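You operate a simulated robot arm through the tools that you are given. There is no shell and no other tool. Be economical: measure what you need, move in short steps, check, and stop when the job is done.

The job below is to be done with a simulated robot arm. You get a single attempt, and the scene is never put back.

Task
Put the small teapot on the top of the packing counter away on the top of the tea table. Open the right counter drawer, put the tea square on the top of the packing counter away in the inside of the right counter drawer and shut the drawer again. Take the cream tin and leave it on the top of the red turntable. Switch the cup warmer switch on. Turn the cream dial to 70 %. Switch the cabinet switch off. Take the white jar from the low shelf of the packing counter and leave it on the top of the packing counter. Stack the white cup from the top of the display table on top of the brown cup. The order is free. Set down upright: small teapot, white jar.

It is judged by the outcome, as a careful person would: the job done as asked, and still so three seconds after it is handed in. It fails if anything else is knocked over, pushed out of place, dropped, spilled or broken.

Robot
A 7-joint arm with a two-finger parallel gripper on a trunk, on a base that drives. Base frame: it is fixed to the floor where the robot stands at the start and does not move with it; the origin is under the middle of the robot, x ahead of it, y to its left, z up. Lengths are in mm, angles in degrees, forces in N, time in s.
With the tool pointing down near the work surface it reaches from about 100 to 340 mm from the robot's upright axis, wherever it stands. Its first joint turns from -115.0 to 115.0 degrees. Places, roughly: cabinet switch [-2400, -400, 800]; cream dial [-1200, 400, 1100]; cream tin [500, 1750, 1000]; cup [-1000, 750, 750]; cup warmer switch [-1300, 3200, 800]; inside of the right counter drawer [500, 300, 700]; right counter drawer [400, 300, 800]; small teapot (11x6x6 cm) [500, 100, 900]; tea square [500, 1500, 1000]; top of the packing counter [600, 1000, 900]; top of the red turntable [-1100, 900, 800]; top of the tea table [-1800, 3100, 800]; white jar [500, 1250, 250]. Payload 3.91 kg.
Tool frame: the origin (TCP) lies between the finger pads and is the grasp point; the fingertips stand 30 mm ahead of it; z points along the fingers, y is the line along which they close. Largest opening 110 mm; finger width 20, thickness 10; the body of the gripper, 48 by 112 mm, starts 55 mm behind the TCP.
Orientation is that of the tool frame in the base frame, as a unit quaternion [x, y, z, w]. With the fingers straight down and closing along the base's y, the tool's x points along the base's -x, its y along +y and its z along -z.

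Tools
- The arm moves only by the tool send_rows. Its argument "motion" is a list of rows, each an object of numbers (a shift or turn left out is 0, a gripper value left out holds the last): "wx", "wy", "wz": the turn, a rotation vector about the base's x, y, z in units of 180 degrees (1.0 is 180 degrees); "x", "y", "z": the shift along the base's x, y, z in units of 300 mm (1.0 is 300 mm); "hand": the finger opening in mm, from 0 to 110. In form: [{"wx": .., "wy": .., "wz": .., "x": .., "y": .., "z": .., "hand": ..}, ...]. A call has 1 to 20 rows; each row is the pose to reach, as a shift and turn from the pose commanded when the call began. A call with a number of a shift or a turn outside -1 to 1 is refused whole. Rows are played at 5 a second. More than 50 mm and 8.6 degrees between two rows, or a gripper value outside its range, and nothing of the call is played. A pose out of reach is approached as far as the arm can. The call stops where the force on the tool passes 40 N (or 10 N more than at its start, if that is more) or the arm is blocked; 0.2 s more then pass. Each finger travels about 108 mm/s and halts on what it meets, pressing with about 26 N; the grip force reading is that of the motor and also rises with nothing between the fingers. The clock runs only during rows and for 0.2 s after the last one: add rows that repeat a pose to give the fingers time. It gives the time, the measured TCP pose, the force on the tool (base axes), the opening and the grip force at its end, in the units of the frame above (readings bear some noise), with the torque about the TCP (base axes, N m) and any sound that the robot's microphone picked up.
- Cameras (640 x 400 px; columns grow to the right, rows downward): "scene" is now at [-40.8, 205.1, 1708.4]; the picture's right is [0.94, -0.34, 0.00], its down [-0.32, -0.88, -0.36] and it looks along [0.12, 0.34, -0.93] (base axes); focal length 253 px, centre (320, 200). "wrist" rides on the gripper at [72, 17, -103] in the tool frame; the picture's right is [-0.23, 0.97, 0.00], its down [-0.76, -0.18, -0.62] and it looks along [-0.61, -0.14, 0.78] (tool axes); focal length 222 px, centre (320, 200).
- capture(camera): a new picture of that camera. The clock stands still meanwhile.
- slide_trunk(by): slides the trunk up (or, below 0, down) by that many mm; the arm and the scene camera ride with it, the base frame stays. It gives what a move gives, with no picture.
- drive_base(legs): drives the robot by 1 to 6 legs, each [ahead, turn to the left] in mm and degrees, along the robot's own axes; the way and the turn of a leg run together, so that a leg with both is an arc; at most 1500 mm and 180 degrees a leg. The arm and the cameras ride along, it lands a little off, and it stops where it bumps. It gives what a move gives.
- aim_head(pan, tilt): turns the head with the scene camera to pan (to the left, within 155 degrees either way) and tilt (down, from -29 to 69), counted from straight ahead of the robot. It gives what a move gives.
- locate(camera, pixels): for up to 12 pixels [column, row] of the newest picture of that camera ("zoom" is the newest enlarged one), the place [x, y, z] in the base frame of the surface seen there, good to about 2 mm. The clock stands still meanwhile.
- close_up(camera, box): a new picture of the part [left, top, right, bottom] of that camera's present view, enlarged. The clock stands still meanwhile.
- finish_job(): hands the job in; it is judged then, once.

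Keep the steps short. Do not move on a guess: measure, check each grasp and each placing, and mend mistakes. In all there are 145 turns and 180 pictures (those below and enlarged ones count). Leave the gripper open and the arm clear of the work at the hand-in unless told otherwise, and finish with a single line.

The tools are called after "Call:" by a JSON object that holds its "api" and its "payload". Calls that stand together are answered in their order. send_rows: Moves the arm, as the interface text tells. Its arguments: {"type":"object","properties":{"motion":{"type":"array"}},"required":["motion"]} The other tools are called the same way: slide_trunk (by) slides the trunk up or down; drive_base (legs) drives the base; aim_head (pan, tilt) turns the head that bears the scene camera; capture (camera) takes a picture; locate (camera, pixels) gives the place of the surface under pixels of a picture; close_up (camera, box) takes an enlarged picture of a part of a camera's view; finish_job () hands the job in.

At the start:

```text
clock: 0.0
tool_pos: [-83.0, 465.3, 1150.8]
tcp_rot: [0.0, 1.0, -0.001, 0.001]
force: [0.1, 0.0, -0.1]
moment: [0.04, -0.01, -0.02]
opening: 110.1
grasp_force: 0.1
trunk travel left (down, up): [-850.0, 140.0]
robot x, y, heading: [3.6, -2.4, 0.1]
head pan, tilt: [69.9, 68.8]
```

scene: 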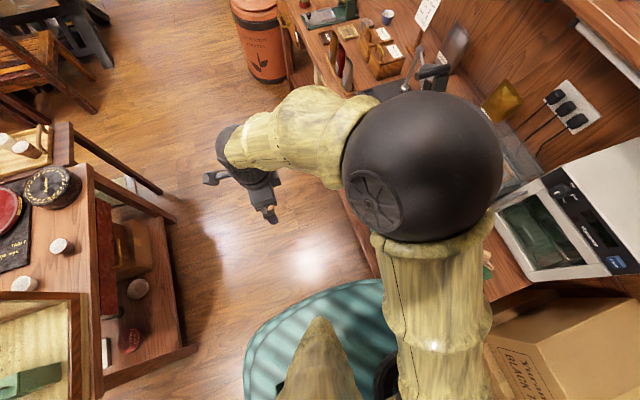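
wrist: 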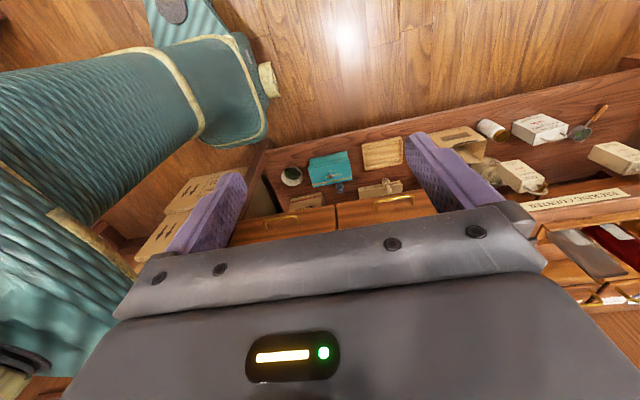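

The arm hides much of the view. I'll turn the head to look over the packing counter first.

Call:
{"api": "aim_head", "payload": {"pan": 20, "tilt": 40}}

Call:
{"api": "capture", "payload": {"camera": "scene"}}

```text
clock: 1.2
tool_pos: [-83.8, 464.5, 1151.2]
tcp_rot: [0.0, 1.0, 0.0, 0.0]
force: [0.0, 0.1, -0.1]
moment: [0.01, -0.01, 0.0]
opening: 110.1
grasp_force: 0.0
trunk travel left (down, up): [-850.0, 140.0]
robot x, y, heading: [2.8, 0.1, -0.0]
head pan, tilt: [20.0, 40.0]
```

```text
177 pictures are left
```

scene: 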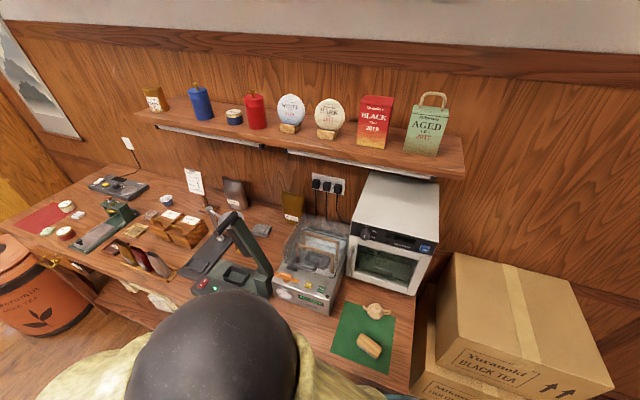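

I see the counter with the green mat at its right. I'll take a close-up of that part, then survey the rest of the room.

Call:
{"api": "close_up", "payload": {"camera": "scene", "box": [270, 200, 430, 400]}}

Call:
{"api": "close_up", "payload": {"camera": "scene", "box": [0, 160, 270, 330]}}

Call:
{"api": "aim_head", "payload": {"pan": 125, "tilt": 30}}

Call:
{"api": "capture", "payload": {"camera": "scene"}}

Call:
{"api": "aim_head", "payload": {"pan": -155, "tilt": 25}}

Call:
{"api": "capture", "payload": {"camera": "scene"}}

```text
2.00 times, centred on (350, 300) of scene
```

zoom: 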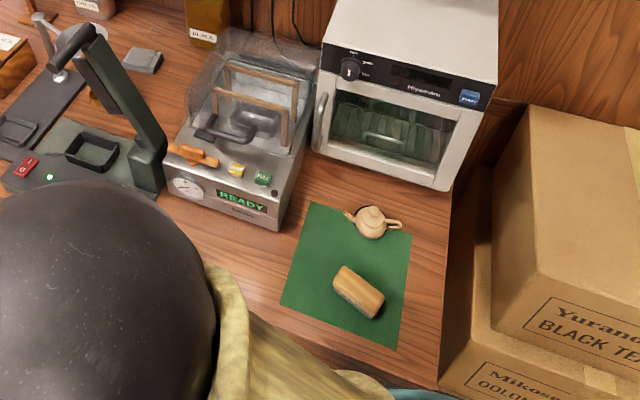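

```text
2.35 times, centred on (135, 245) of scene
```

zoom: 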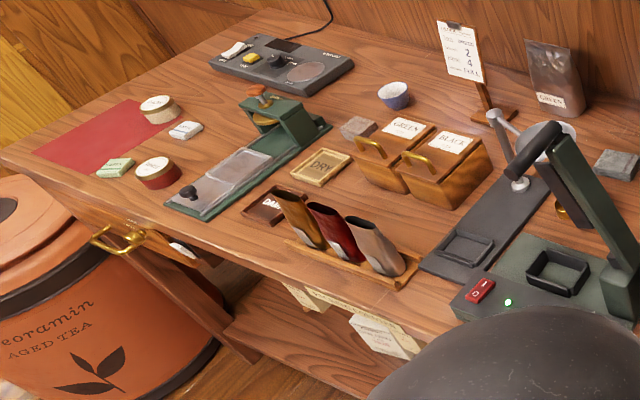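

```text
clock: 3.0
tool_pos: [-84.5, 463.5, 1151.9]
tcp_rot: [0.0, 1.0, 0.0, 0.0]
force: [0.2, -0.1, 0.3]
moment: [-0.01, -0.03, 0.0]
opening: 110.3
grasp_force: 0.0
trunk travel left (down, up): [-850.0, 140.0]
robot x, y, heading: [-4.8, 3.4, -0.2]
head pan, tilt: [125.0, 30.0]
```

```text
174 pictures are left
```

scene: 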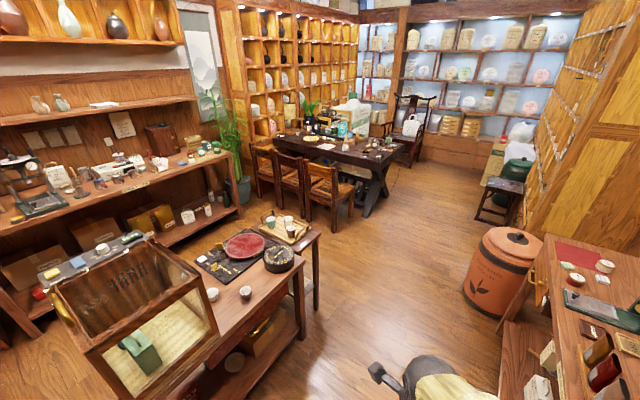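

```text
clock: 6.8
tool_pos: [-83.3, 463.7, 1150.9]
tcp_rot: [0.0, 1.0, 0.001, 0.001]
force: [0.4, 0.4, 0.5]
moment: [-0.01, -0.02, 0.01]
opening: 110.1
grasp_force: 0.0
trunk travel left (down, up): [-850.0, 140.0]
robot x, y, heading: [1.0, 3.0, -0.2]
head pan, tilt: [-154.7, 25.0]
```

```text
173 pictures are left
```

scene: 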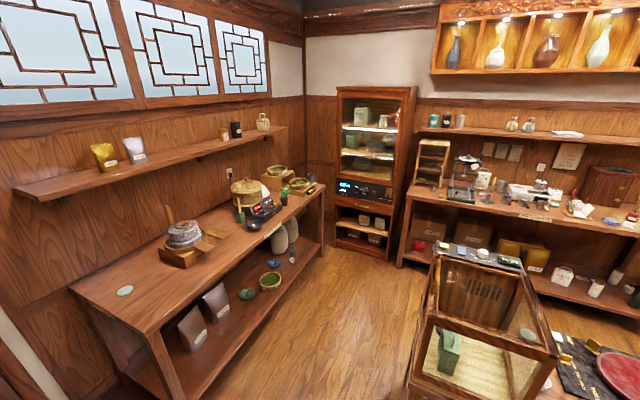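

The room layout is clear. I'll look more closely at the display table, the tea table and the cabinet from here, then return to the counter.

Call:
{"api": "close_up", "payload": {"camera": "scene", "box": [310, 80, 430, 270]}}

Call:
{"api": "locate", "payload": {"camera": "scene", "pixels": [[349, 187], [365, 190], [480, 253], [458, 248], [510, 262], [335, 330], [323, 245], [415, 398], [400, 258], [360, 245]]}}

Call:
{"api": "aim_head", "payload": {"pan": 145, "tilt": 45}}

Call:
{"api": "capture", "payload": {"camera": "scene"}}

```text
2.11 times, centred on (370, 175) of scene
```

zoom: 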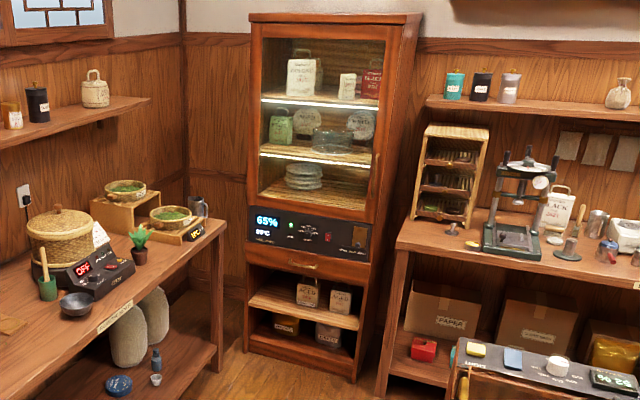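

```text
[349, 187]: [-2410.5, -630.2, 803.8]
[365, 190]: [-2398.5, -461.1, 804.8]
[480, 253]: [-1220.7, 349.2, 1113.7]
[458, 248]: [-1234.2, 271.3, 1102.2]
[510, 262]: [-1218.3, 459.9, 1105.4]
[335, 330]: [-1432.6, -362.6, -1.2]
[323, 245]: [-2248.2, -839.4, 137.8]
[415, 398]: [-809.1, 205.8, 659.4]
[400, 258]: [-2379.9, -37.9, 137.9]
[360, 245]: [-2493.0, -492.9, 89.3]
```

```text
clock: 10.9
tool_pos: [-83.8, 464.0, 1150.7]
tcp_rot: [-0.001, 1.0, 0.0, 0.0]
force: [0.4, 0.2, -0.3]
moment: [-0.01, -0.01, 0.02]
opening: 110.0
grasp_force: 0.1
trunk travel left (down, up): [-850.0, 140.0]
robot x, y, heading: [-0.4, 1.3, -0.2]
head pan, tilt: [145.0, 45.0]
```

```text
171 pictures are left
```

scene: 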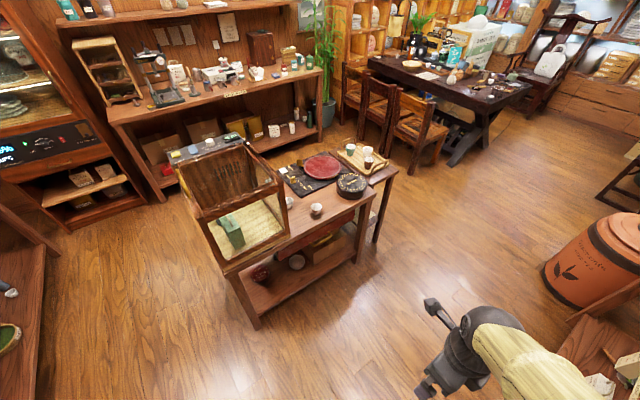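

Next: the counter's drawers and teapot. I'll aim the head at the counter from where I stand.

Call:
{"api": "aim_head", "payload": {"pan": 0, "tilt": 60}}

Call:
{"api": "capture", "payload": {"camera": "scene"}}

Call:
{"api": "capture", "payload": {"camera": "wrist"}}

```text
clock: 13.2
tool_pos: [-84.5, 463.8, 1150.8]
tcp_rot: [0.0, 1.0, 0.0, 0.0]
force: [-0.7, -0.1, 0.3]
moment: [0.0, 0.03, 0.01]
opening: 109.8
grasp_force: 0.0
trunk travel left (down, up): [-850.0, 140.0]
robot x, y, heading: [0.2, 0.6, 0.2]
head pan, tilt: [0.0, 60.0]
```

```text
170 pictures are left
```

scene: 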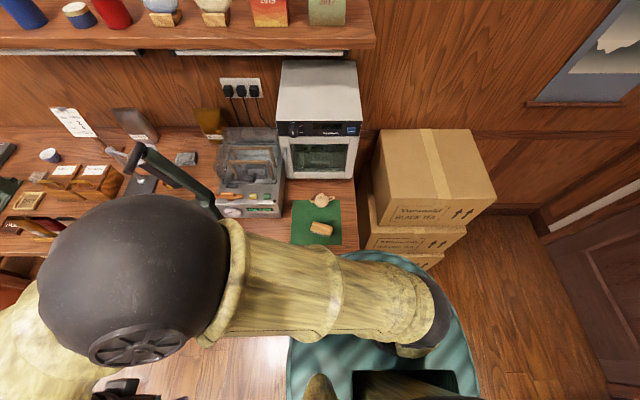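

```text
169 pictures are left
```

wrist: 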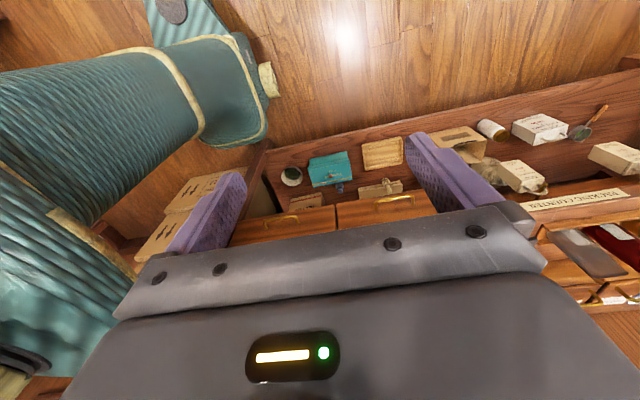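

The wrist camera sees two drawers with brass handles at (285,225) and (388,205). I'll locate them, plus the items on the mat and the counter edge.

Call:
{"api": "locate", "payload": {"camera": "wrist", "pixels": [[270, 222], [298, 217], [390, 203], [412, 199], [260, 235], [375, 215], [300, 185], [262, 170], [490, 130], [235, 240], [335, 228]]}}

Call:
{"api": "locate", "payload": {"camera": "scene", "pixels": [[320, 199], [320, 228], [310, 197], [332, 198], [357, 247], [300, 243], [264, 210], [340, 180], [375, 226], [165, 187]]}}

Call:
{"api": "close_up", "payload": {"camera": "wrist", "box": [240, 100, 640, 260]}}

Call:
{"api": "close_up", "payload": {"camera": "scene", "box": [270, 160, 370, 260]}}

```text
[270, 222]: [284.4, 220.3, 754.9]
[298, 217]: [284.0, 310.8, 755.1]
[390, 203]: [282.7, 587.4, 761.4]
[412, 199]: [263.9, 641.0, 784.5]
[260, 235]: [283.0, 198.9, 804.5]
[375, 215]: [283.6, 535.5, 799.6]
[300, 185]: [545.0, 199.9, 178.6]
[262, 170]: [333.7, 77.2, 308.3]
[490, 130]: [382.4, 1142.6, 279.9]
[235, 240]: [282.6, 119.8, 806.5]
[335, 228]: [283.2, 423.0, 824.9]
```

```text
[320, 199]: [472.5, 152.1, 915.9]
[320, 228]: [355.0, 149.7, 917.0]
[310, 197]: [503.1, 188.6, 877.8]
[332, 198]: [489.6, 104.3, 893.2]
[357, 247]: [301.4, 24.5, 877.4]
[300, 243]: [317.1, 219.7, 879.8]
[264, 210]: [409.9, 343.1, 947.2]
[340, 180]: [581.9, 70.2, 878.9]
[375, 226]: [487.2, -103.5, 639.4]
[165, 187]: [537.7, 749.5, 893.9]
```

```text
1.60 times, centred on (440, 180) of wrist
```

zoom: 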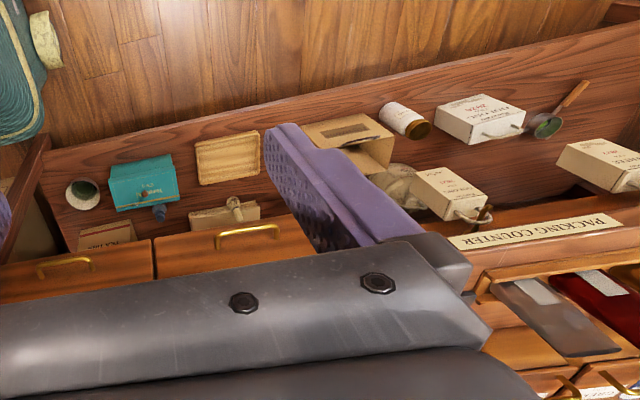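

```text
4.00 times, centred on (320, 210) of scene
```

zoom: 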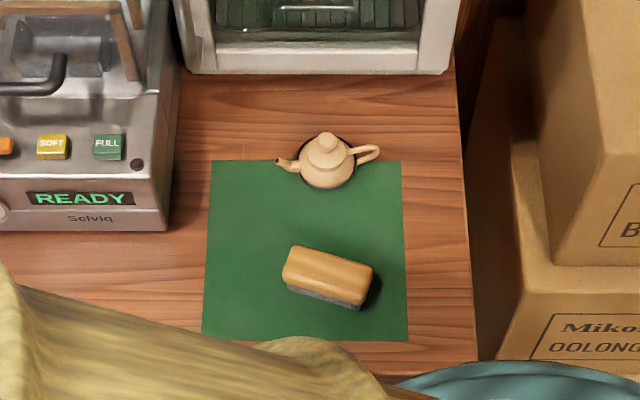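

The counter top is z≈878 with its front at x≈283; the handles are near x≈264, z≈785. Next I'll measure how big the teal base is.

Call:
{"api": "aim_head", "payload": {"pan": -60, "tilt": 69}}

Call:
{"api": "capture", "payload": {"camera": "scene"}}

Call:
{"api": "locate", "payload": {"camera": "zoom", "pixels": [[327, 150], [328, 136], [308, 155], [350, 155], [285, 163], [370, 148], [325, 262], [460, 388]]}}

```text
clock: 14.5
tool_pos: [-83.1, 464.0, 1150.5]
tcp_rot: [0.0, 1.0, 0.0, -0.001]
force: [-0.1, -0.4, 0.2]
moment: [0.01, -0.02, 0.01]
opening: 110.0
grasp_force: 0.1
trunk travel left (down, up): [-850.0, 140.0]
robot x, y, heading: [-0.8, -1.2, 0.2]
head pan, tilt: [-60.0, 68.8]
```

```text
166 pictures are left
```

scene: 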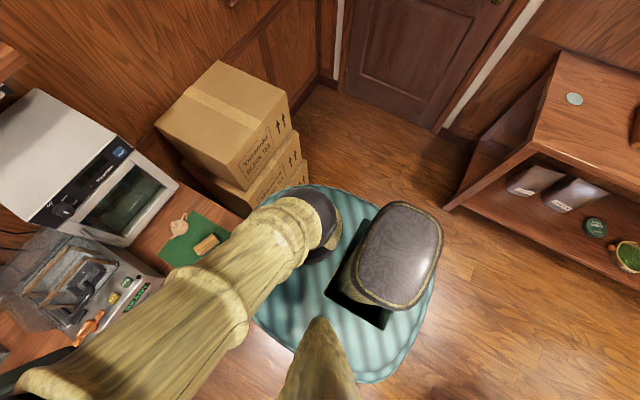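

```text
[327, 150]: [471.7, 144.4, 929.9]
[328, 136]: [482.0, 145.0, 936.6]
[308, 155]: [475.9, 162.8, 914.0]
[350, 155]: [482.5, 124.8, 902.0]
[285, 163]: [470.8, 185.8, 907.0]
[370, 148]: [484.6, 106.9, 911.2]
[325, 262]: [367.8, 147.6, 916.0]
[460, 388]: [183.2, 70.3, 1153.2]
```

Call:
{"api": "locate", "payload": {"camera": "scene", "pixels": [[285, 187], [320, 188], [370, 205], [432, 290], [410, 350], [360, 380], [262, 310], [300, 350], [400, 215], [320, 215], [330, 320]]}}

```text
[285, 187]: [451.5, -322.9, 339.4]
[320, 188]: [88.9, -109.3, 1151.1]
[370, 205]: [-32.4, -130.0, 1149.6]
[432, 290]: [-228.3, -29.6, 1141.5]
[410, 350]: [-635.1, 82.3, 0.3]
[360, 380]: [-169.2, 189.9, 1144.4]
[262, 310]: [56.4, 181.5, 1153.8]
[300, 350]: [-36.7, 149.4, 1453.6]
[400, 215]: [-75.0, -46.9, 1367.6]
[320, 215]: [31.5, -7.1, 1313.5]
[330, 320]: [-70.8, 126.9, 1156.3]
```

Call:
{"api": "capture", "payload": {"camera": "wrist"}}

Call:
{"api": "locate", "payload": {"camera": "wrist", "pixels": [[150, 10], [200, 20], [245, 60], [265, 80], [200, 110], [140, 130], [80, 170], [30, 80], [262, 120], [60, 300], [120, 70]]}}

```text
165 pictures are left
```

wrist: 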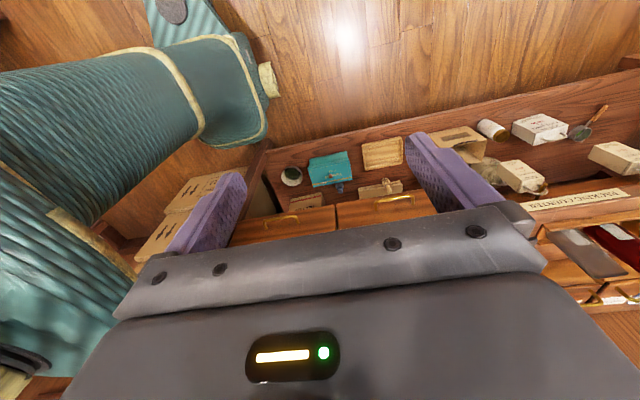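

```text
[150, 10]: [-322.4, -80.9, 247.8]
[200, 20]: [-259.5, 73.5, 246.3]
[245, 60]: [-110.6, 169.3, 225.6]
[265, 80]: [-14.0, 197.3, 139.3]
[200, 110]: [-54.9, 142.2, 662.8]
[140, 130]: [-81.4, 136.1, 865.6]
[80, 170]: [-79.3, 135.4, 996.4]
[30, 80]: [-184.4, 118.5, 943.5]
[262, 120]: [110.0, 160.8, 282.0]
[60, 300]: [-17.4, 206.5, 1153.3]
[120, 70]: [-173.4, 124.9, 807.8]
```

I now know the robot's shape: base about ±200 mm, and a shoulder plate at z≈1150. For the drawer I'll stand back at about (-300, 270), facing the counter.

Call:
{"api": "drive_base", "payload": {"legs": [[0, 90], [270, 0], [0, -90], [-300, 0]]}}

Call:
{"api": "aim_head", "payload": {"pan": 0, "tilt": 50}}

Call:
{"api": "capture", "payload": {"camera": "scene"}}

```text
clock: 29.7
tool_pos: [-387.6, 733.8, 1150.7]
tcp_rot: [-0.004, 1.0, 0.0, 0.0]
force: [-0.6, -0.1, 0.0]
moment: [-0.02, 0.02, -0.01]
opening: 110.2
grasp_force: 0.0
trunk travel left (down, up): [-850.0, 140.0]
robot x, y, heading: [-297.8, 272.4, 0.6]
head pan, tilt: [-60.0, 68.8]
```

```text
clock: 31.0
tool_pos: [-387.2, 733.7, 1152.0]
tcp_rot: [-0.004, 1.0, 0.0, -0.001]
force: [0.6, -0.3, -0.3]
moment: [-0.02, -0.01, 0.01]
opening: 110.0
grasp_force: 0.1
trunk travel left (down, up): [-850.0, 140.0]
robot x, y, heading: [-299.1, 269.5, 0.2]
head pan, tilt: [0.0, 50.0]
```

```text
164 pictures are left
```

scene: 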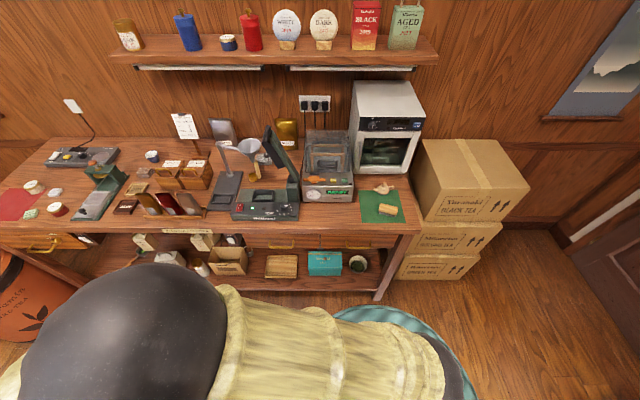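

Now a good view. I'll close up on the right drawer handle near (355,241).

Call:
{"api": "close_up", "payload": {"camera": "scene", "box": [230, 200, 430, 290]}}

Call:
{"api": "locate", "payload": {"camera": "scene", "pixels": [[345, 247], [355, 247], [365, 247], [352, 241], [322, 235], [395, 242], [280, 247]]}}

```text
3.20 times, centred on (330, 245) of scene
```

zoom: 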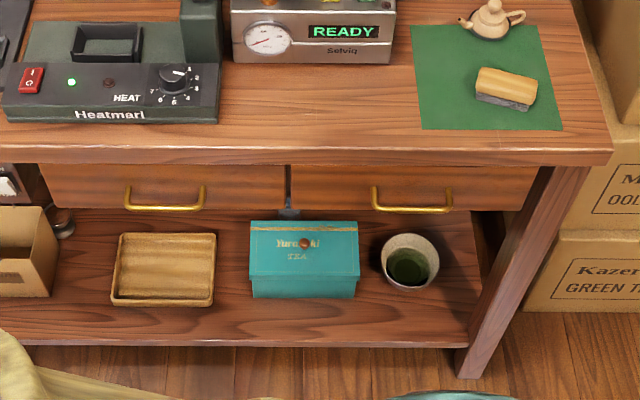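

```text
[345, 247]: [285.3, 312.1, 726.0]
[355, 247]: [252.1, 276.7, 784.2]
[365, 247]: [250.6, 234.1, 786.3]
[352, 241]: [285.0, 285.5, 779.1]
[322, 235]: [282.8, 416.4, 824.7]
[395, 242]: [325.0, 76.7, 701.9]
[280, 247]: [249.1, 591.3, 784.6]
```

The right drawer's bar is at about x=251, y≈260, z≈785, with a gap of about 25 mm behind it. I'll swing the arm around to the front in two arcs, with the tool pointing down and turning along.

Call:
{"api": "send_rows", "payload": {"motion": [{"x": 0.147, "y": 0.007, "wz": -0.0294}, {"x": 0.291, "y": 0.001, "wz": -0.0588}, {"x": 0.432, "y": -0.018, "wz": -0.0882}, {"x": 0.571, "y": -0.049, "wz": -0.1176}, {"x": 0.705, "y": -0.093, "wz": -0.147}, {"x": 0.832, "y": -0.149, "wz": -0.1764}, {"x": 0.954, "y": -0.217, "wz": -0.2058}]}}

```text
clock: 32.6
tool_pos: [-101.1, 673.2, 1149.2]
tcp_rot: [0.314, 0.949, 0.001, 0.0]
force: [0.7, -0.4, -0.1]
moment: [0.01, -0.01, -0.01]
opening: 110.0
grasp_force: 0.1
trunk travel left (down, up): [-850.0, 140.0]
robot x, y, heading: [-300.9, 266.2, 0.7]
head pan, tilt: [0.0, 50.0]
```

Call:
{"api": "send_rows", "payload": {"motion": [{"x": 0.113, "y": -0.077, "wz": -0.0294}, {"x": 0.218, "y": -0.164, "wz": -0.0588}, {"x": 0.314, "y": -0.26, "wz": -0.0882}, {"x": 0.399, "y": -0.363, "wz": -0.1176}, {"x": 0.474, "y": -0.472, "wz": -0.147}, {"x": 0.537, "y": -0.587, "wz": -0.1764}, {"x": 0.589, "y": -0.707, "wz": -0.2058}, {"x": 0.63, "y": -0.83, "wz": -0.2352}, {"x": 0.659, "y": -0.954, "wz": -0.2646}]}}

```text
clock: 34.6
tool_pos: [98.4, 381.1, 1150.2]
tcp_rot: [0.671, 0.742, 0.0, -0.001]
force: [0.3, 0.1, -1.0]
moment: [-0.02, 0.02, 0.0]
opening: 109.7
grasp_force: 0.1
trunk travel left (down, up): [-850.0, 140.0]
robot x, y, heading: [-295.9, 272.5, 0.2]
head pan, tilt: [0.0, 50.0]
```

Tool is at (98,381). Next I centre it on y≈262, then pitch the tool to point forward (+x) with the fingers closing vertically.

Call:
{"api": "send_rows", "payload": {"motion": [{"y": -0.15, "wz": -0.032}, {"y": -0.28, "wz": -0.032}, {"y": -0.397, "wz": -0.032}]}}

Call:
{"api": "send_rows", "payload": {"motion": [{"wy": -0.045}, {"wy": -0.09}, {"wy": -0.135}, {"wy": -0.18}, {"wy": -0.225}, {"wy": -0.27}, {"wy": -0.315}, {"wy": -0.36}, {"wy": -0.405}, {"wy": -0.45}, {"wy": -0.5}, {"wy": -0.5, "hand": 60}]}}

```text
clock: 35.4
tool_pos: [99.1, 261.4, 1150.5]
tcp_rot: [0.707, 0.707, 0.0, 0.0]
force: [0.7, -0.7, 0.5]
moment: [0.06, -0.02, 0.01]
opening: 110.0
grasp_force: 0.0
trunk travel left (down, up): [-850.0, 140.0]
robot x, y, heading: [-297.2, 266.8, 0.3]
head pan, tilt: [0.0, 50.0]
```

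```text
refused: row 11 steps farther than a row can; nothing moved
```

Call:
{"api": "send_rows", "payload": {"motion": [{"wy": -0.045}, {"wy": -0.09}, {"wy": -0.135}, {"wy": -0.18}, {"wy": -0.225}, {"wy": -0.27}, {"wy": -0.315}, {"wy": -0.36}, {"wy": -0.405}, {"wy": -0.45}, {"wy": -0.48}, {"wy": -0.5, "hand": 60}, {"wy": -0.5, "hand": 60}]}}

Call:
{"api": "slide_trunk", "payload": {"by": -365}}

Call:
{"api": "capture", "payload": {"camera": "scene"}}

Call:
{"api": "capture", "payload": {"camera": "wrist"}}

```text
clock: 38.2
tool_pos: [178.4, 264.8, 1078.3]
tcp_rot: [0.499, 0.501, 0.5, 0.501]
force: [0.7, -0.7, 1.1]
moment: [0.02, -0.03, 0.08]
opening: 60.1
grasp_force: 0.1
out of reach, approached as far as the arm can: row 3, 4, 5, 6, 7, 8, 9, 10, 11, 12, 13
trunk travel left (down, up): [-850.0, 140.0]
robot x, y, heading: [-299.2, 268.8, 0.2]
head pan, tilt: [0.0, 50.0]
```

```text
clock: 41.8
tool_pos: [178.9, 265.4, 713.5]
tcp_rot: [0.5, 0.5, 0.5, 0.501]
force: [0.4, -0.9, -0.2]
moment: [0.0, 0.01, 0.01]
opening: 60.3
grasp_force: 0.0
trunk travel left (down, up): [-485.0, 505.0]
robot x, y, heading: [-298.8, 268.7, 0.4]
head pan, tilt: [0.0, 50.0]
```

```text
162 pictures are left
```

scene: 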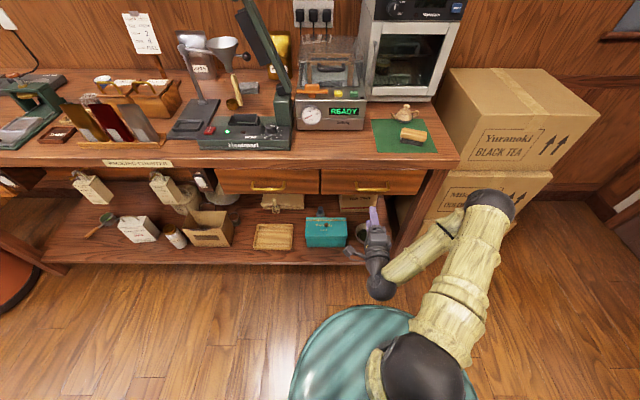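

```text
161 pictures are left
```

wrist: 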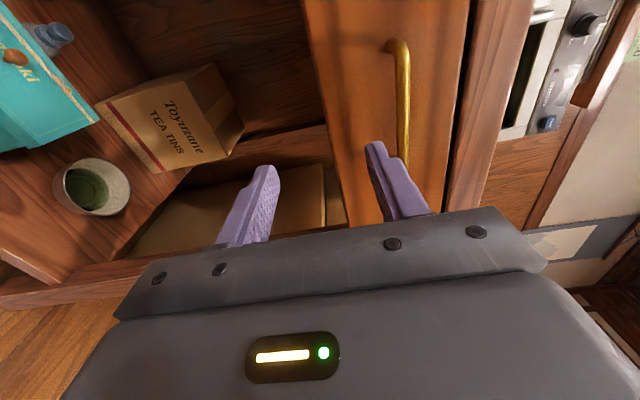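

The tool now points forward at (179,265,713), below the bar. I'll measure the bar from the wrist view (column ~405, rows 60–130).

Call:
{"api": "locate", "payload": {"camera": "wrist", "pixels": [[403, 60], [406, 100], [407, 130], [395, 45], [370, 60], [405, 165]]}}

Call:
{"api": "locate", "payload": {"camera": "scene", "pixels": [[357, 190], [372, 190], [388, 190], [356, 186], [389, 186]]}}

Call:
{"api": "slide_trunk", "payload": {"by": 72}}

```text
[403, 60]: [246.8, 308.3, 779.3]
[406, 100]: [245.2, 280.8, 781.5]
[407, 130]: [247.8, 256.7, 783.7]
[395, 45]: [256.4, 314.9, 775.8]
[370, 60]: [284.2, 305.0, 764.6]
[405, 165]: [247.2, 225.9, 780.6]
```

```text
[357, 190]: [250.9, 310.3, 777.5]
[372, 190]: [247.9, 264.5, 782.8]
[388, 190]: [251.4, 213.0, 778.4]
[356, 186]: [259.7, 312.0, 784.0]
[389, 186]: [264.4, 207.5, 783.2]
```

```text
clock: 42.9
tool_pos: [178.8, 264.2, 784.2]
tcp_rot: [0.5, 0.5, 0.499, 0.501]
force: [0.2, -0.6, -0.3]
moment: [-0.02, -0.01, -0.01]
opening: 60.0
grasp_force: 0.0
trunk travel left (down, up): [-557.0, 433.0]
robot x, y, heading: [-300.1, 269.5, 0.2]
head pan, tilt: [0.0, 50.0]
```

Call:
{"api": "send_rows", "payload": {"motion": [{"x": 0.06, "z": -0.01}]}}

```text
clock: 43.2
tool_pos: [196.0, 264.3, 781.7]
tcp_rot: [0.499, 0.501, 0.499, 0.501]
force: [-0.7, -0.1, -0.4]
moment: [0.03, 0.01, -0.01]
opening: 60.0
grasp_force: 0.2
trunk travel left (down, up): [-557.0, 433.0]
robot x, y, heading: [-298.6, 271.0, 0.6]
head pan, tilt: [0.0, 50.0]
```

The commands follow the measured pose. I'll move 52 mm further forward onto the bar and close.

Call:
{"api": "send_rows", "payload": {"motion": [{"x": 0.09}, {"x": 0.173}, {"x": 0.173, "hand": 0}, {"x": 0.173, "hand": 0}, {"x": 0.173, "hand": 0}, {"x": 0.173, "hand": 0}]}}

Call:
{"api": "capture", "payload": {"camera": "wrist"}}

```text
clock: 44.6
tool_pos: [249.7, 264.3, 780.9]
tcp_rot: [0.5, 0.501, 0.499, 0.5]
force: [-3.6, 1.0, -21.6]
moment: [0.11, 0.06, -0.1]
opening: 9.4
grasp_force: 45.3
trunk travel left (down, up): [-557.0, 433.0]
robot x, y, heading: [-298.5, 269.9, 0.5]
head pan, tilt: [0.0, 50.0]
```

```text
160 pictures are left
```

wrist: 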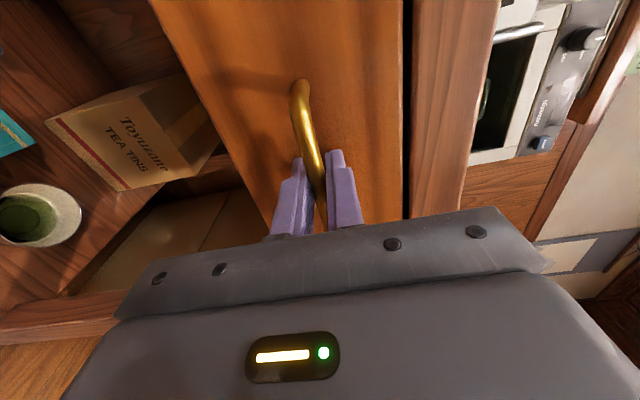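

The bar is gripped (opening 9.4 mm). I'll pull the drawer with the arm first by 70 mm.

Call:
{"api": "send_rows", "payload": {"motion": [{"x": -0.06}, {"x": -0.12}, {"x": -0.18}, {"x": -0.24}]}}

Call:
{"api": "drive_base", "payload": {"legs": [[-110, 0]]}}

Call:
{"api": "capture", "payload": {"camera": "scene"}}

```text
clock: 45.6
tool_pos: [177.7, 265.4, 780.4]
tcp_rot: [0.5, 0.501, 0.5, 0.499]
force: [-1.5, 2.0, -24.0]
moment: [0.14, 0.1, 0.67]
opening: 9.3
grasp_force: 45.0
trunk travel left (down, up): [-557.0, 433.0]
robot x, y, heading: [-294.7, 269.3, 0.4]
head pan, tilt: [0.0, 50.0]
```

```text
clock: 47.1
tool_pos: [73.7, 264.8, 780.0]
tcp_rot: [0.5, 0.503, 0.499, 0.498]
force: [0.8, 2.2, 1.8]
moment: [0.08, 0.01, -0.26]
opening: 9.9
grasp_force: 45.3
trunk travel left (down, up): [-557.0, 433.0]
robot x, y, heading: [-402.4, 270.0, 0.6]
head pan, tilt: [0.0, 50.0]
stopped in leg 1: the robot was blocked; the commanded pose is now the measured one
```

```text
159 pictures are left
```

scene: 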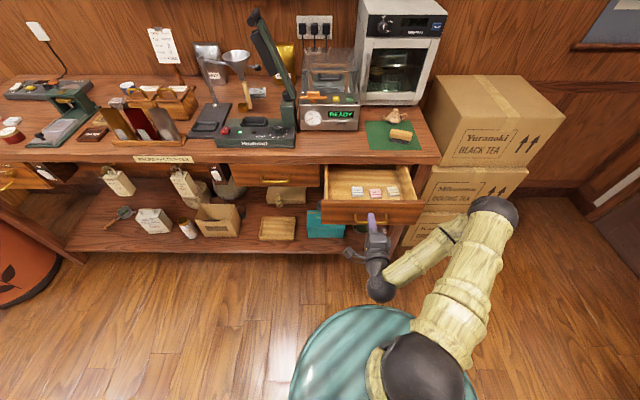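

The drawer is open about 175 mm with tea squares inside. I release the bar and back the hand off.

Call:
{"api": "send_rows", "payload": {"motion": [{"hand": 60}, {"hand": 60}, {"hand": 60}, {"x": -0.1, "hand": 60}, {"x": -0.2, "hand": 60}]}}

Call:
{"api": "aim_head", "payload": {"pan": -170, "tilt": 69}}

Call:
{"api": "aim_head", "payload": {"pan": 150, "tilt": 60}}

Call:
{"api": "capture", "payload": {"camera": "scene"}}

```text
clock: 48.3
tool_pos: [37.4, 262.8, 751.3]
tcp_rot: [0.499, 0.5, 0.501, 0.5]
force: [-0.7, -0.2, 18.0]
moment: [0.11, -0.56, -0.02]
opening: 68.2
grasp_force: 8.1
out of reach, approached as far as the arm can: row 4, 5
trunk travel left (down, up): [-557.0, 433.0]
robot x, y, heading: [-398.3, 271.7, 0.1]
head pan, tilt: [0.0, 50.0]
```

```text
clock: 50.7
tool_pos: [37.1, 263.2, 749.1]
tcp_rot: [0.499, 0.502, 0.5, 0.499]
force: [-0.2, -0.3, 23.7]
moment: [0.09, -0.72, -0.04]
opening: 71.5
grasp_force: 12.2
trunk travel left (down, up): [-557.0, 433.0]
robot x, y, heading: [-398.1, 266.1, 0.1]
head pan, tilt: [-154.7, 68.8]
```

```text
clock: 54.8
tool_pos: [37.9, 262.7, 749.1]
tcp_rot: [0.499, 0.502, 0.5, 0.499]
force: [-0.2, -0.4, 23.8]
moment: [0.12, -0.74, 0.03]
opening: 71.9
grasp_force: 11.9
trunk travel left (down, up): [-557.0, 433.0]
robot x, y, heading: [-399.4, 266.7, 0.4]
head pan, tilt: [150.0, 60.0]
```

```text
158 pictures are left
```

scene: 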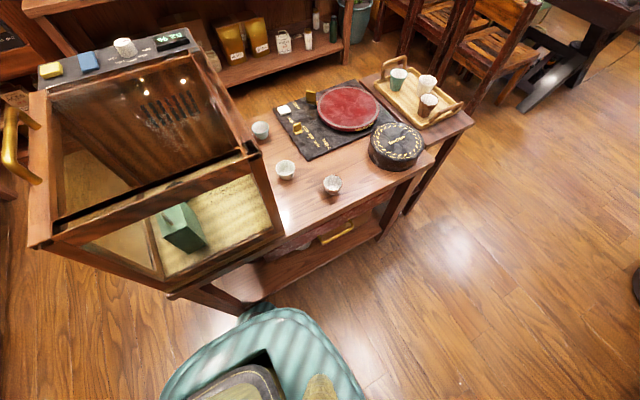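

The tool sagged onto the bar while backing off. I'll raise the trunk 28 mm to free it and check how much room lies behind the base.

Call:
{"api": "slide_trunk", "payload": {"by": 29}}

Call:
{"api": "locate", "payload": {"camera": "scene", "pixels": [[250, 312], [262, 306], [300, 312], [210, 345], [237, 310], [180, 293], [170, 298], [380, 237], [440, 160], [400, 185]]}}

```text
clock: 55.5
tool_pos: [38.2, 262.6, 775.9]
tcp_rot: [0.5, 0.504, 0.498, 0.498]
force: [-0.2, 0.1, -0.2]
moment: [0.0, -0.03, 0.02]
opening: 60.2
grasp_force: 0.1
trunk travel left (down, up): [-586.0, 404.0]
robot x, y, heading: [-399.4, 272.8, 0.5]
head pan, tilt: [150.0, 60.0]
```

```text
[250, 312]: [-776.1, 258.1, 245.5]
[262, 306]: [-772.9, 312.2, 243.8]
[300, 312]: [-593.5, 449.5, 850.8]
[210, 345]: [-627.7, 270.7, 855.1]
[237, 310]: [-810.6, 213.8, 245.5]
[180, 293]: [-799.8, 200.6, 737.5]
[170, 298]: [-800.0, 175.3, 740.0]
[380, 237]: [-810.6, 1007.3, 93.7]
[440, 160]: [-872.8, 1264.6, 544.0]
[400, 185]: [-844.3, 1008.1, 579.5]
```

The base rear is nearly at the display table, so I can't back up. I'll open wide, raise the trunk, then let the arm retract along its reachable path (back and down).

Call:
{"api": "send_rows", "payload": {"motion": [{"hand": 110}, {"hand": 110}]}}

Call:
{"api": "slide_trunk", "payload": {"by": 38}}

Call:
{"api": "send_rows", "payload": {"motion": [{"x": -0.07, "z": -0.1}, {"x": -0.12, "z": -0.18}]}}

Call:
{"api": "capture", "payload": {"camera": "wrist"}}

```text
clock: 56.1
tool_pos: [37.9, 262.2, 777.5]
tcp_rot: [0.501, 0.502, 0.499, 0.498]
force: [0.5, -0.5, 0.7]
moment: [0.02, 0.01, -0.02]
opening: 110.2
grasp_force: 0.1
trunk travel left (down, up): [-586.0, 404.0]
robot x, y, heading: [-402.1, 268.3, 0.3]
head pan, tilt: [150.0, 60.0]
```

```text
clock: 57.0
tool_pos: [39.5, 264.3, 814.3]
tcp_rot: [0.5, 0.503, 0.499, 0.498]
force: [0.8, -0.4, -0.4]
moment: [0.01, 0.0, -0.04]
opening: 110.1
grasp_force: 0.1
trunk travel left (down, up): [-624.0, 366.0]
robot x, y, heading: [-403.5, 266.2, 0.3]
head pan, tilt: [150.0, 60.0]
```

```text
clock: 57.6
tool_pos: [1.1, 262.7, 761.3]
tcp_rot: [0.5, 0.502, 0.499, 0.499]
force: [0.2, -0.5, -0.5]
moment: [-0.01, 0.04, 0.0]
opening: 109.9
grasp_force: 0.1
trunk travel left (down, up): [-624.0, 366.0]
robot x, y, heading: [-400.7, 268.9, 0.2]
head pan, tilt: [150.0, 60.0]
```

```text
157 pictures are left
```

wrist: 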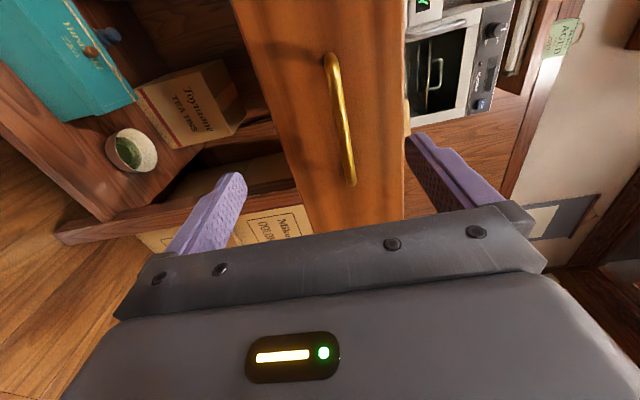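

The hand is clear of the bar. I'll raise the trunk fully and look down ahead of the base to learn its front extent.

Call:
{"api": "slide_trunk", "payload": {"by": 340}}

Call:
{"api": "aim_head", "payload": {"pan": 35, "tilt": 69}}

Call:
{"api": "capture", "payload": {"camera": "scene"}}

Call:
{"api": "capture", "payload": {"camera": "wrist"}}

```text
clock: 60.9
tool_pos: [1.2, 262.4, 1100.0]
tcp_rot: [0.5, 0.503, 0.499, 0.499]
force: [0.9, 0.4, 0.2]
moment: [0.03, 0.01, 0.04]
opening: 109.9
grasp_force: 0.0
trunk travel left (down, up): [-964.0, 26.0]
robot x, y, heading: [-400.0, 267.2, 0.5]
head pan, tilt: [150.0, 60.0]
```

```text
clock: 62.8
tool_pos: [2.2, 262.8, 1100.3]
tcp_rot: [0.5, 0.503, 0.499, 0.499]
force: [-0.5, 0.2, 0.2]
moment: [0.0, -0.01, -0.02]
opening: 109.8
grasp_force: 0.0
trunk travel left (down, up): [-964.0, 26.0]
robot x, y, heading: [-402.8, 271.1, 0.5]
head pan, tilt: [35.0, 68.8]
```

```text
156 pictures are left
```

scene: 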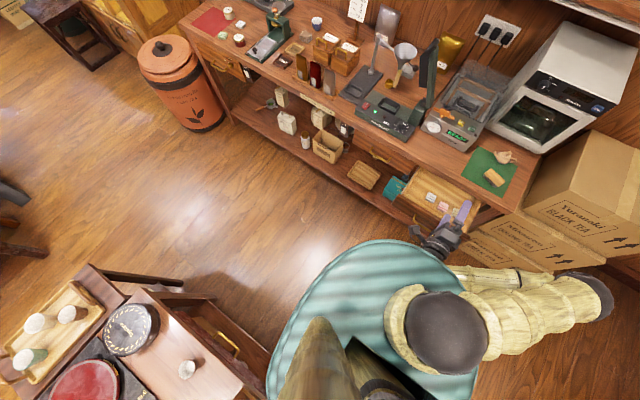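

```text
155 pictures are left
```

wrist: 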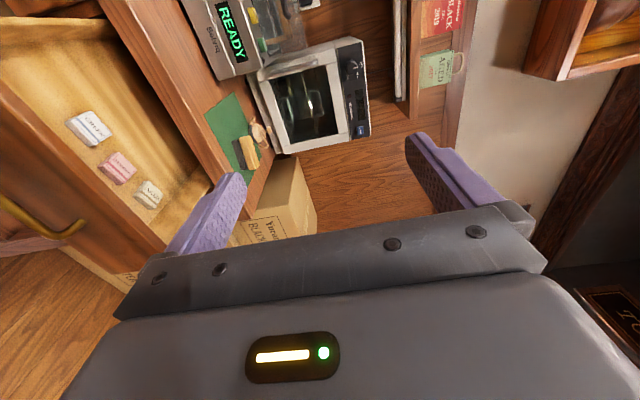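

Good overview. I'll close up on the left end of the counter (red mat near (215,20)) and measure positions there.

Call:
{"api": "close_up", "payload": {"camera": "scene", "box": [130, 0, 290, 100]}}

Call:
{"api": "locate", "payload": {"camera": "zoom", "pixels": [[390, 50], [440, 160], [365, 140], [440, 110], [260, 80], [420, 190], [80, 160], [250, 200], [180, 480]]}}

Call:
{"api": "locate", "payload": {"camera": "scene", "pixels": [[208, 100], [222, 125], [180, 115], [230, 108], [305, 142], [190, 15], [228, 62], [410, 235], [340, 250], [445, 250], [280, 340]]}}

```text
4.00 times, centred on (210, 50) of scene
```

zoom: 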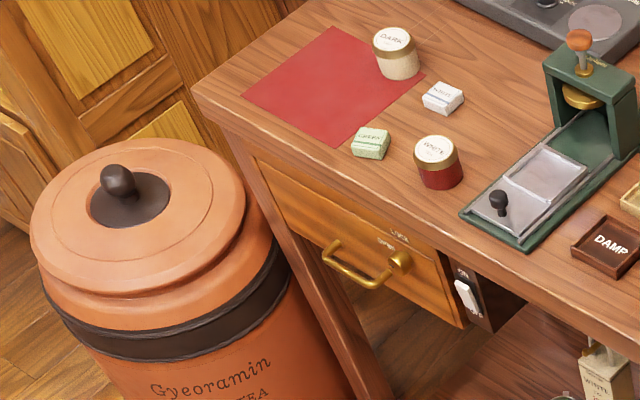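

```text
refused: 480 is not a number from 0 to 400
```

```text
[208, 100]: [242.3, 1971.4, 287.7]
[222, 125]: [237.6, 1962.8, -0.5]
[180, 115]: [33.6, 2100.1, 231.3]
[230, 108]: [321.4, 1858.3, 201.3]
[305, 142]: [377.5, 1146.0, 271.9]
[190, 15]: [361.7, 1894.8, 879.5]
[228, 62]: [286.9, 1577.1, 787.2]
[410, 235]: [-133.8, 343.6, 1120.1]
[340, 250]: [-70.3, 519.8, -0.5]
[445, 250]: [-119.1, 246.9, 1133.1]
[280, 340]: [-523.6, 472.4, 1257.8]
```

Call:
{"api": "locate", "payload": {"camera": "zoom", "pixels": [[393, 40], [395, 65], [436, 150], [440, 175], [370, 135], [443, 93], [260, 80], [420, 190], [260, 95], [335, 30], [425, 78], [337, 145]]}}

Call:
{"api": "close_up", "payload": {"camera": "wrist", "box": [0, 60, 240, 280]}}

```text
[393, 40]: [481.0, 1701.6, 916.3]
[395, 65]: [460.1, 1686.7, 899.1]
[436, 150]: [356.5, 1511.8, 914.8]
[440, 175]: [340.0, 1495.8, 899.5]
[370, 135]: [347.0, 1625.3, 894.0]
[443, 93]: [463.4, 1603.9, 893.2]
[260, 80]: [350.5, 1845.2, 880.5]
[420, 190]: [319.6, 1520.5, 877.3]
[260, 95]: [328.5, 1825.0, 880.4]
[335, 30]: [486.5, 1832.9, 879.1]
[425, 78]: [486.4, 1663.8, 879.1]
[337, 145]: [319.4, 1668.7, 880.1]
```

```text
1.82 times, centred on (120, 170) of wrist
```

zoom: 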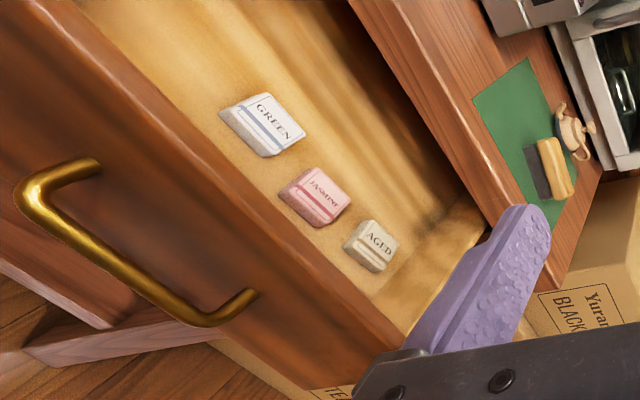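

The white tea square (label WHITE) is at (463,1604), and the cream-bodied tin (label DARK) at (475,1698). I'll drive to about (0,1600), facing +y, with the counter on the right.

Call:
{"api": "drive_base", "payload": {"legs": [[200, 0], [0, 90], [600, 0], [0, -45], [270, 0], [0, 45]]}}

```text
clock: 81.3
tool_pos: [28.8, 1459.8, 1101.3]
tcp_rot: [0.009, 0.709, 0.705, 0.011]
force: [-0.3, 1.2, -0.8]
moment: [0.0, -0.01, 0.02]
opening: 109.9
grasp_force: 0.1
trunk travel left (down, up): [-964.0, 26.0]
robot x, y, heading: [6.9, 1057.8, 88.7]
head pan, tilt: [35.0, 68.8]
```

Call:
{"api": "drive_base", "payload": {"legs": [[510, 1.3]]}}

Call:
{"api": "send_rows", "payload": {"motion": [{"wx": -0.045}, {"wx": -0.09}, {"wx": -0.135}, {"wx": -0.18}, {"wx": -0.225}, {"wx": -0.27}, {"wx": -0.315}, {"wx": -0.36}, {"wx": -0.405}, {"wx": -0.45}, {"wx": -0.48}, {"wx": -0.5}]}}

```text
clock: 84.8
tool_pos: [31.2, 1980.1, 1100.9]
tcp_rot: [0.004, 0.708, 0.706, 0.005]
force: [0.4, -0.2, -0.9]
moment: [-0.01, 0.0, 0.02]
opening: 109.9
grasp_force: 0.1
trunk travel left (down, up): [-964.0, 26.0]
robot x, y, heading: [15.5, 1577.2, 89.9]
head pan, tilt: [35.0, 68.8]
```

```text
clock: 87.3
tool_pos: [30.7, 1979.0, 1098.7]
tcp_rot: [-0.001, 1.0, -0.003, 0.004]
force: [-0.6, -0.3, 0.0]
moment: [0.0, 0.01, 0.03]
opening: 110.1
grasp_force: 0.1
out of reach, approached as far as the arm can: row 2, 3, 4, 5, 6, 7, 8
trunk travel left (down, up): [-964.0, 26.0]
robot x, y, heading: [12.4, 1574.0, 89.7]
head pan, tilt: [35.0, 68.8]
```

Tool is pointing down again. I swing it right over the counter toward the tea square, staying at z≈1100.

Call:
{"api": "send_rows", "payload": {"motion": [{"x": 0.126, "wz": -0.0294}, {"x": 0.251, "y": -0.016, "wz": -0.0588}, {"x": 0.375, "y": -0.041, "wz": -0.0882}, {"x": 0.496, "y": -0.08, "wz": -0.1176}, {"x": 0.613, "y": -0.131, "wz": -0.147}, {"x": 0.725, "y": -0.193, "wz": -0.1764}, {"x": 0.834, "y": -0.263, "wz": -0.2058}, {"x": 0.935, "y": -0.345, "wz": -0.2352}]}}

Call:
{"api": "send_rows", "payload": {"motion": [{"x": 0.093, "y": -0.092, "wz": -0.033}, {"x": 0.177, "y": -0.192, "wz": -0.066}, {"x": 0.255, "y": -0.299, "wz": -0.099}, {"x": 0.32, "y": -0.415, "wz": -0.132}, {"x": 0.374, "y": -0.537, "wz": -0.165}, {"x": 0.417, "y": -0.664, "wz": -0.198}, {"x": 0.446, "y": -0.779, "wz": -0.231}, {"x": 0.492, "y": -0.904, "wz": -0.265}]}}

Call:
{"api": "aim_head", "payload": {"pan": -60, "tilt": 50}}

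Call:
{"api": "capture", "payload": {"camera": "scene"}}

Call:
{"api": "capture", "payload": {"camera": "wrist"}}

```text
clock: 89.2
tool_pos: [309.5, 1874.4, 1101.3]
tcp_rot: [0.361, 0.933, -0.004, 0.003]
force: [0.1, -0.7, 0.0]
moment: [0.02, 0.05, -0.02]
opening: 109.8
grasp_force: 0.1
trunk travel left (down, up): [-964.0, 26.0]
robot x, y, heading: [21.0, 1577.8, 89.6]
head pan, tilt: [35.0, 68.8]
```

```text
clock: 91.0
tool_pos: [458.1, 1600.8, 1103.5]
tcp_rot: [0.707, 0.707, -0.007, 0.001]
force: [0.0, -0.3, 0.3]
moment: [0.03, 0.0, -0.02]
opening: 109.8
grasp_force: 0.1
trunk travel left (down, up): [-964.0, 26.0]
robot x, y, heading: [16.0, 1576.5, 89.6]
head pan, tilt: [35.0, 68.8]
```

```text
clock: 92.7
tool_pos: [458.6, 1601.4, 1103.4]
tcp_rot: [0.707, 0.707, -0.006, 0.003]
force: [0.4, 0.5, 0.8]
moment: [-0.02, 0.04, 0.03]
opening: 109.9
grasp_force: 0.0
trunk travel left (down, up): [-964.0, 26.0]
robot x, y, heading: [16.4, 1576.3, 89.5]
head pan, tilt: [-60.0, 50.0]
```

```text
152 pictures are left
```

scene: 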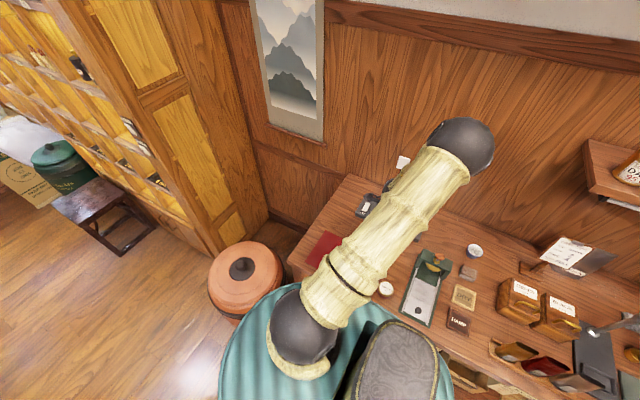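

```text
151 pictures are left
```

wrist: 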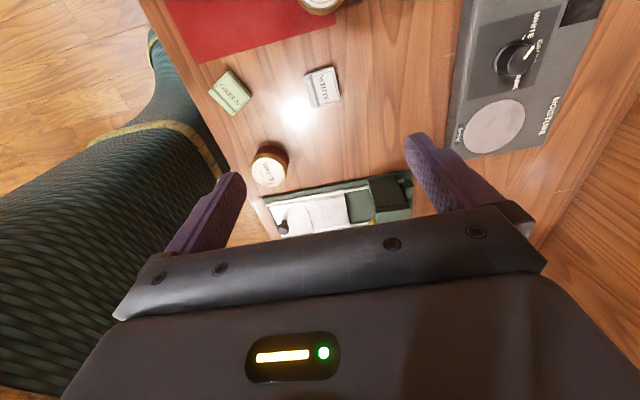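

The white tea square is at (322,87) in the wrist view. I'll measure its corners and the cream tin.

Call:
{"api": "close_up", "payload": {"camera": "wrist", "box": [200, 0, 400, 125]}}

Call:
{"api": "locate", "payload": {"camera": "wrist", "pixels": [[308, 76], [332, 68], [338, 96], [318, 102], [322, 87], [345, 85], [320, 5], [228, 92], [268, 165]]}}

```text
3.20 times, centred on (300, 62) of wrist
```

zoom: 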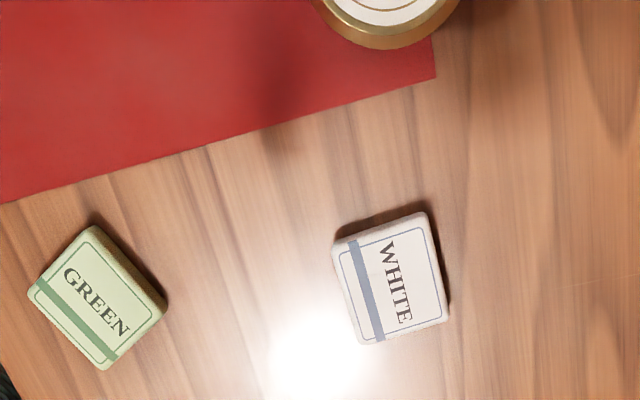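

```text
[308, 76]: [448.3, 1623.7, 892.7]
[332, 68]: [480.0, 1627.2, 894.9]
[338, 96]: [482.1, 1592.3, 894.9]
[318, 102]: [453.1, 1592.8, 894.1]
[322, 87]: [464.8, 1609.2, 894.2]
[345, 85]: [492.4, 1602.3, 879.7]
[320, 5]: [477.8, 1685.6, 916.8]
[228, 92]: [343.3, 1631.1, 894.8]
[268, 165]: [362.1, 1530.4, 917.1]
```

The square's centre is (466,1609), top z=894. I'll align, set the opening to 60, and lower by trunk to z≈912.

Call:
{"api": "send_rows", "payload": {"motion": [{"x": 0.026, "y": 0.026, "hand": 60}, {"x": 0.026, "y": 0.026, "hand": 60}, {"x": 0.026, "y": 0.026, "hand": 60}]}}

Call:
{"api": "slide_trunk", "payload": {"by": -140}}

Call:
{"api": "capture", "payload": {"camera": "wrist"}}

```text
clock: 93.5
tool_pos: [467.4, 1610.0, 1101.6]
tcp_rot: [0.707, 0.708, -0.006, 0.002]
force: [0.6, -0.8, -0.4]
moment: [0.01, 0.0, -0.04]
opening: 60.2
grasp_force: 0.0
trunk travel left (down, up): [-964.0, 26.0]
robot x, y, heading: [15.6, 1577.9, 89.6]
head pan, tilt: [-60.0, 50.0]
```

```text
clock: 95.1
tool_pos: [467.1, 1610.8, 962.1]
tcp_rot: [0.706, 0.708, -0.005, 0.002]
force: [-0.6, -0.1, 1.1]
moment: [0.01, 0.02, 0.03]
opening: 60.0
grasp_force: 0.1
trunk travel left (down, up): [-824.0, 166.0]
robot x, y, heading: [14.4, 1575.4, 89.5]
head pan, tilt: [-60.0, 50.0]
```

```text
149 pictures are left
```

wrist: 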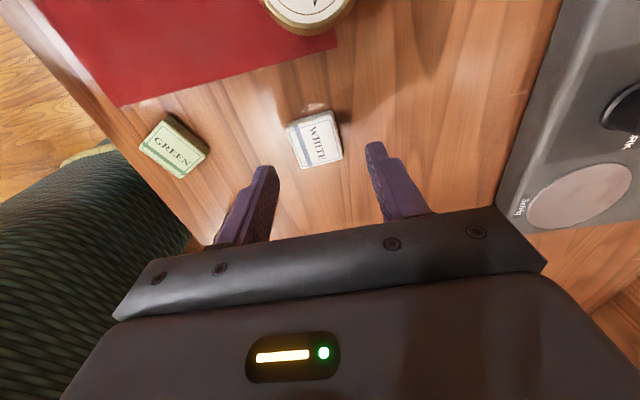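

Aligned. I'll lower the last 50 mm and close.

Call:
{"api": "slide_trunk", "payload": {"by": -50}}

Call:
{"api": "send_rows", "payload": {"motion": [{"hand": 20}, {"hand": 20}, {"hand": 20}, {"hand": 20}]}}

Call:
{"api": "capture", "payload": {"camera": "wrist"}}

```text
clock: 96.0
tool_pos: [466.3, 1609.8, 912.3]
tcp_rot: [0.706, 0.708, -0.006, 0.002]
force: [0.2, 0.0, 0.5]
moment: [-0.01, 0.01, 0.02]
opening: 60.1
grasp_force: 0.1
trunk travel left (down, up): [-774.0, 216.0]
robot x, y, heading: [16.3, 1575.6, 89.5]
head pan, tilt: [-60.0, 50.0]
```

```text
clock: 97.0
tool_pos: [467.4, 1610.9, 912.4]
tcp_rot: [0.706, 0.708, -0.006, 0.002]
force: [0.4, -0.2, 1.6]
moment: [-0.02, -0.03, -0.01]
opening: 38.4
grasp_force: 26.6
trunk travel left (down, up): [-774.0, 216.0]
robot x, y, heading: [15.6, 1574.3, 89.6]
head pan, tilt: [-60.0, 50.0]
```

```text
148 pictures are left
```

wrist: 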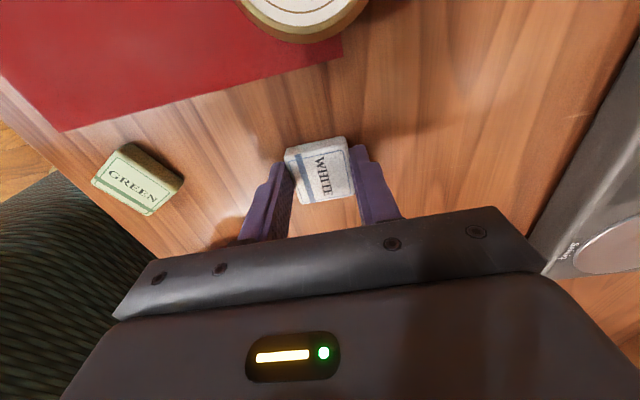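

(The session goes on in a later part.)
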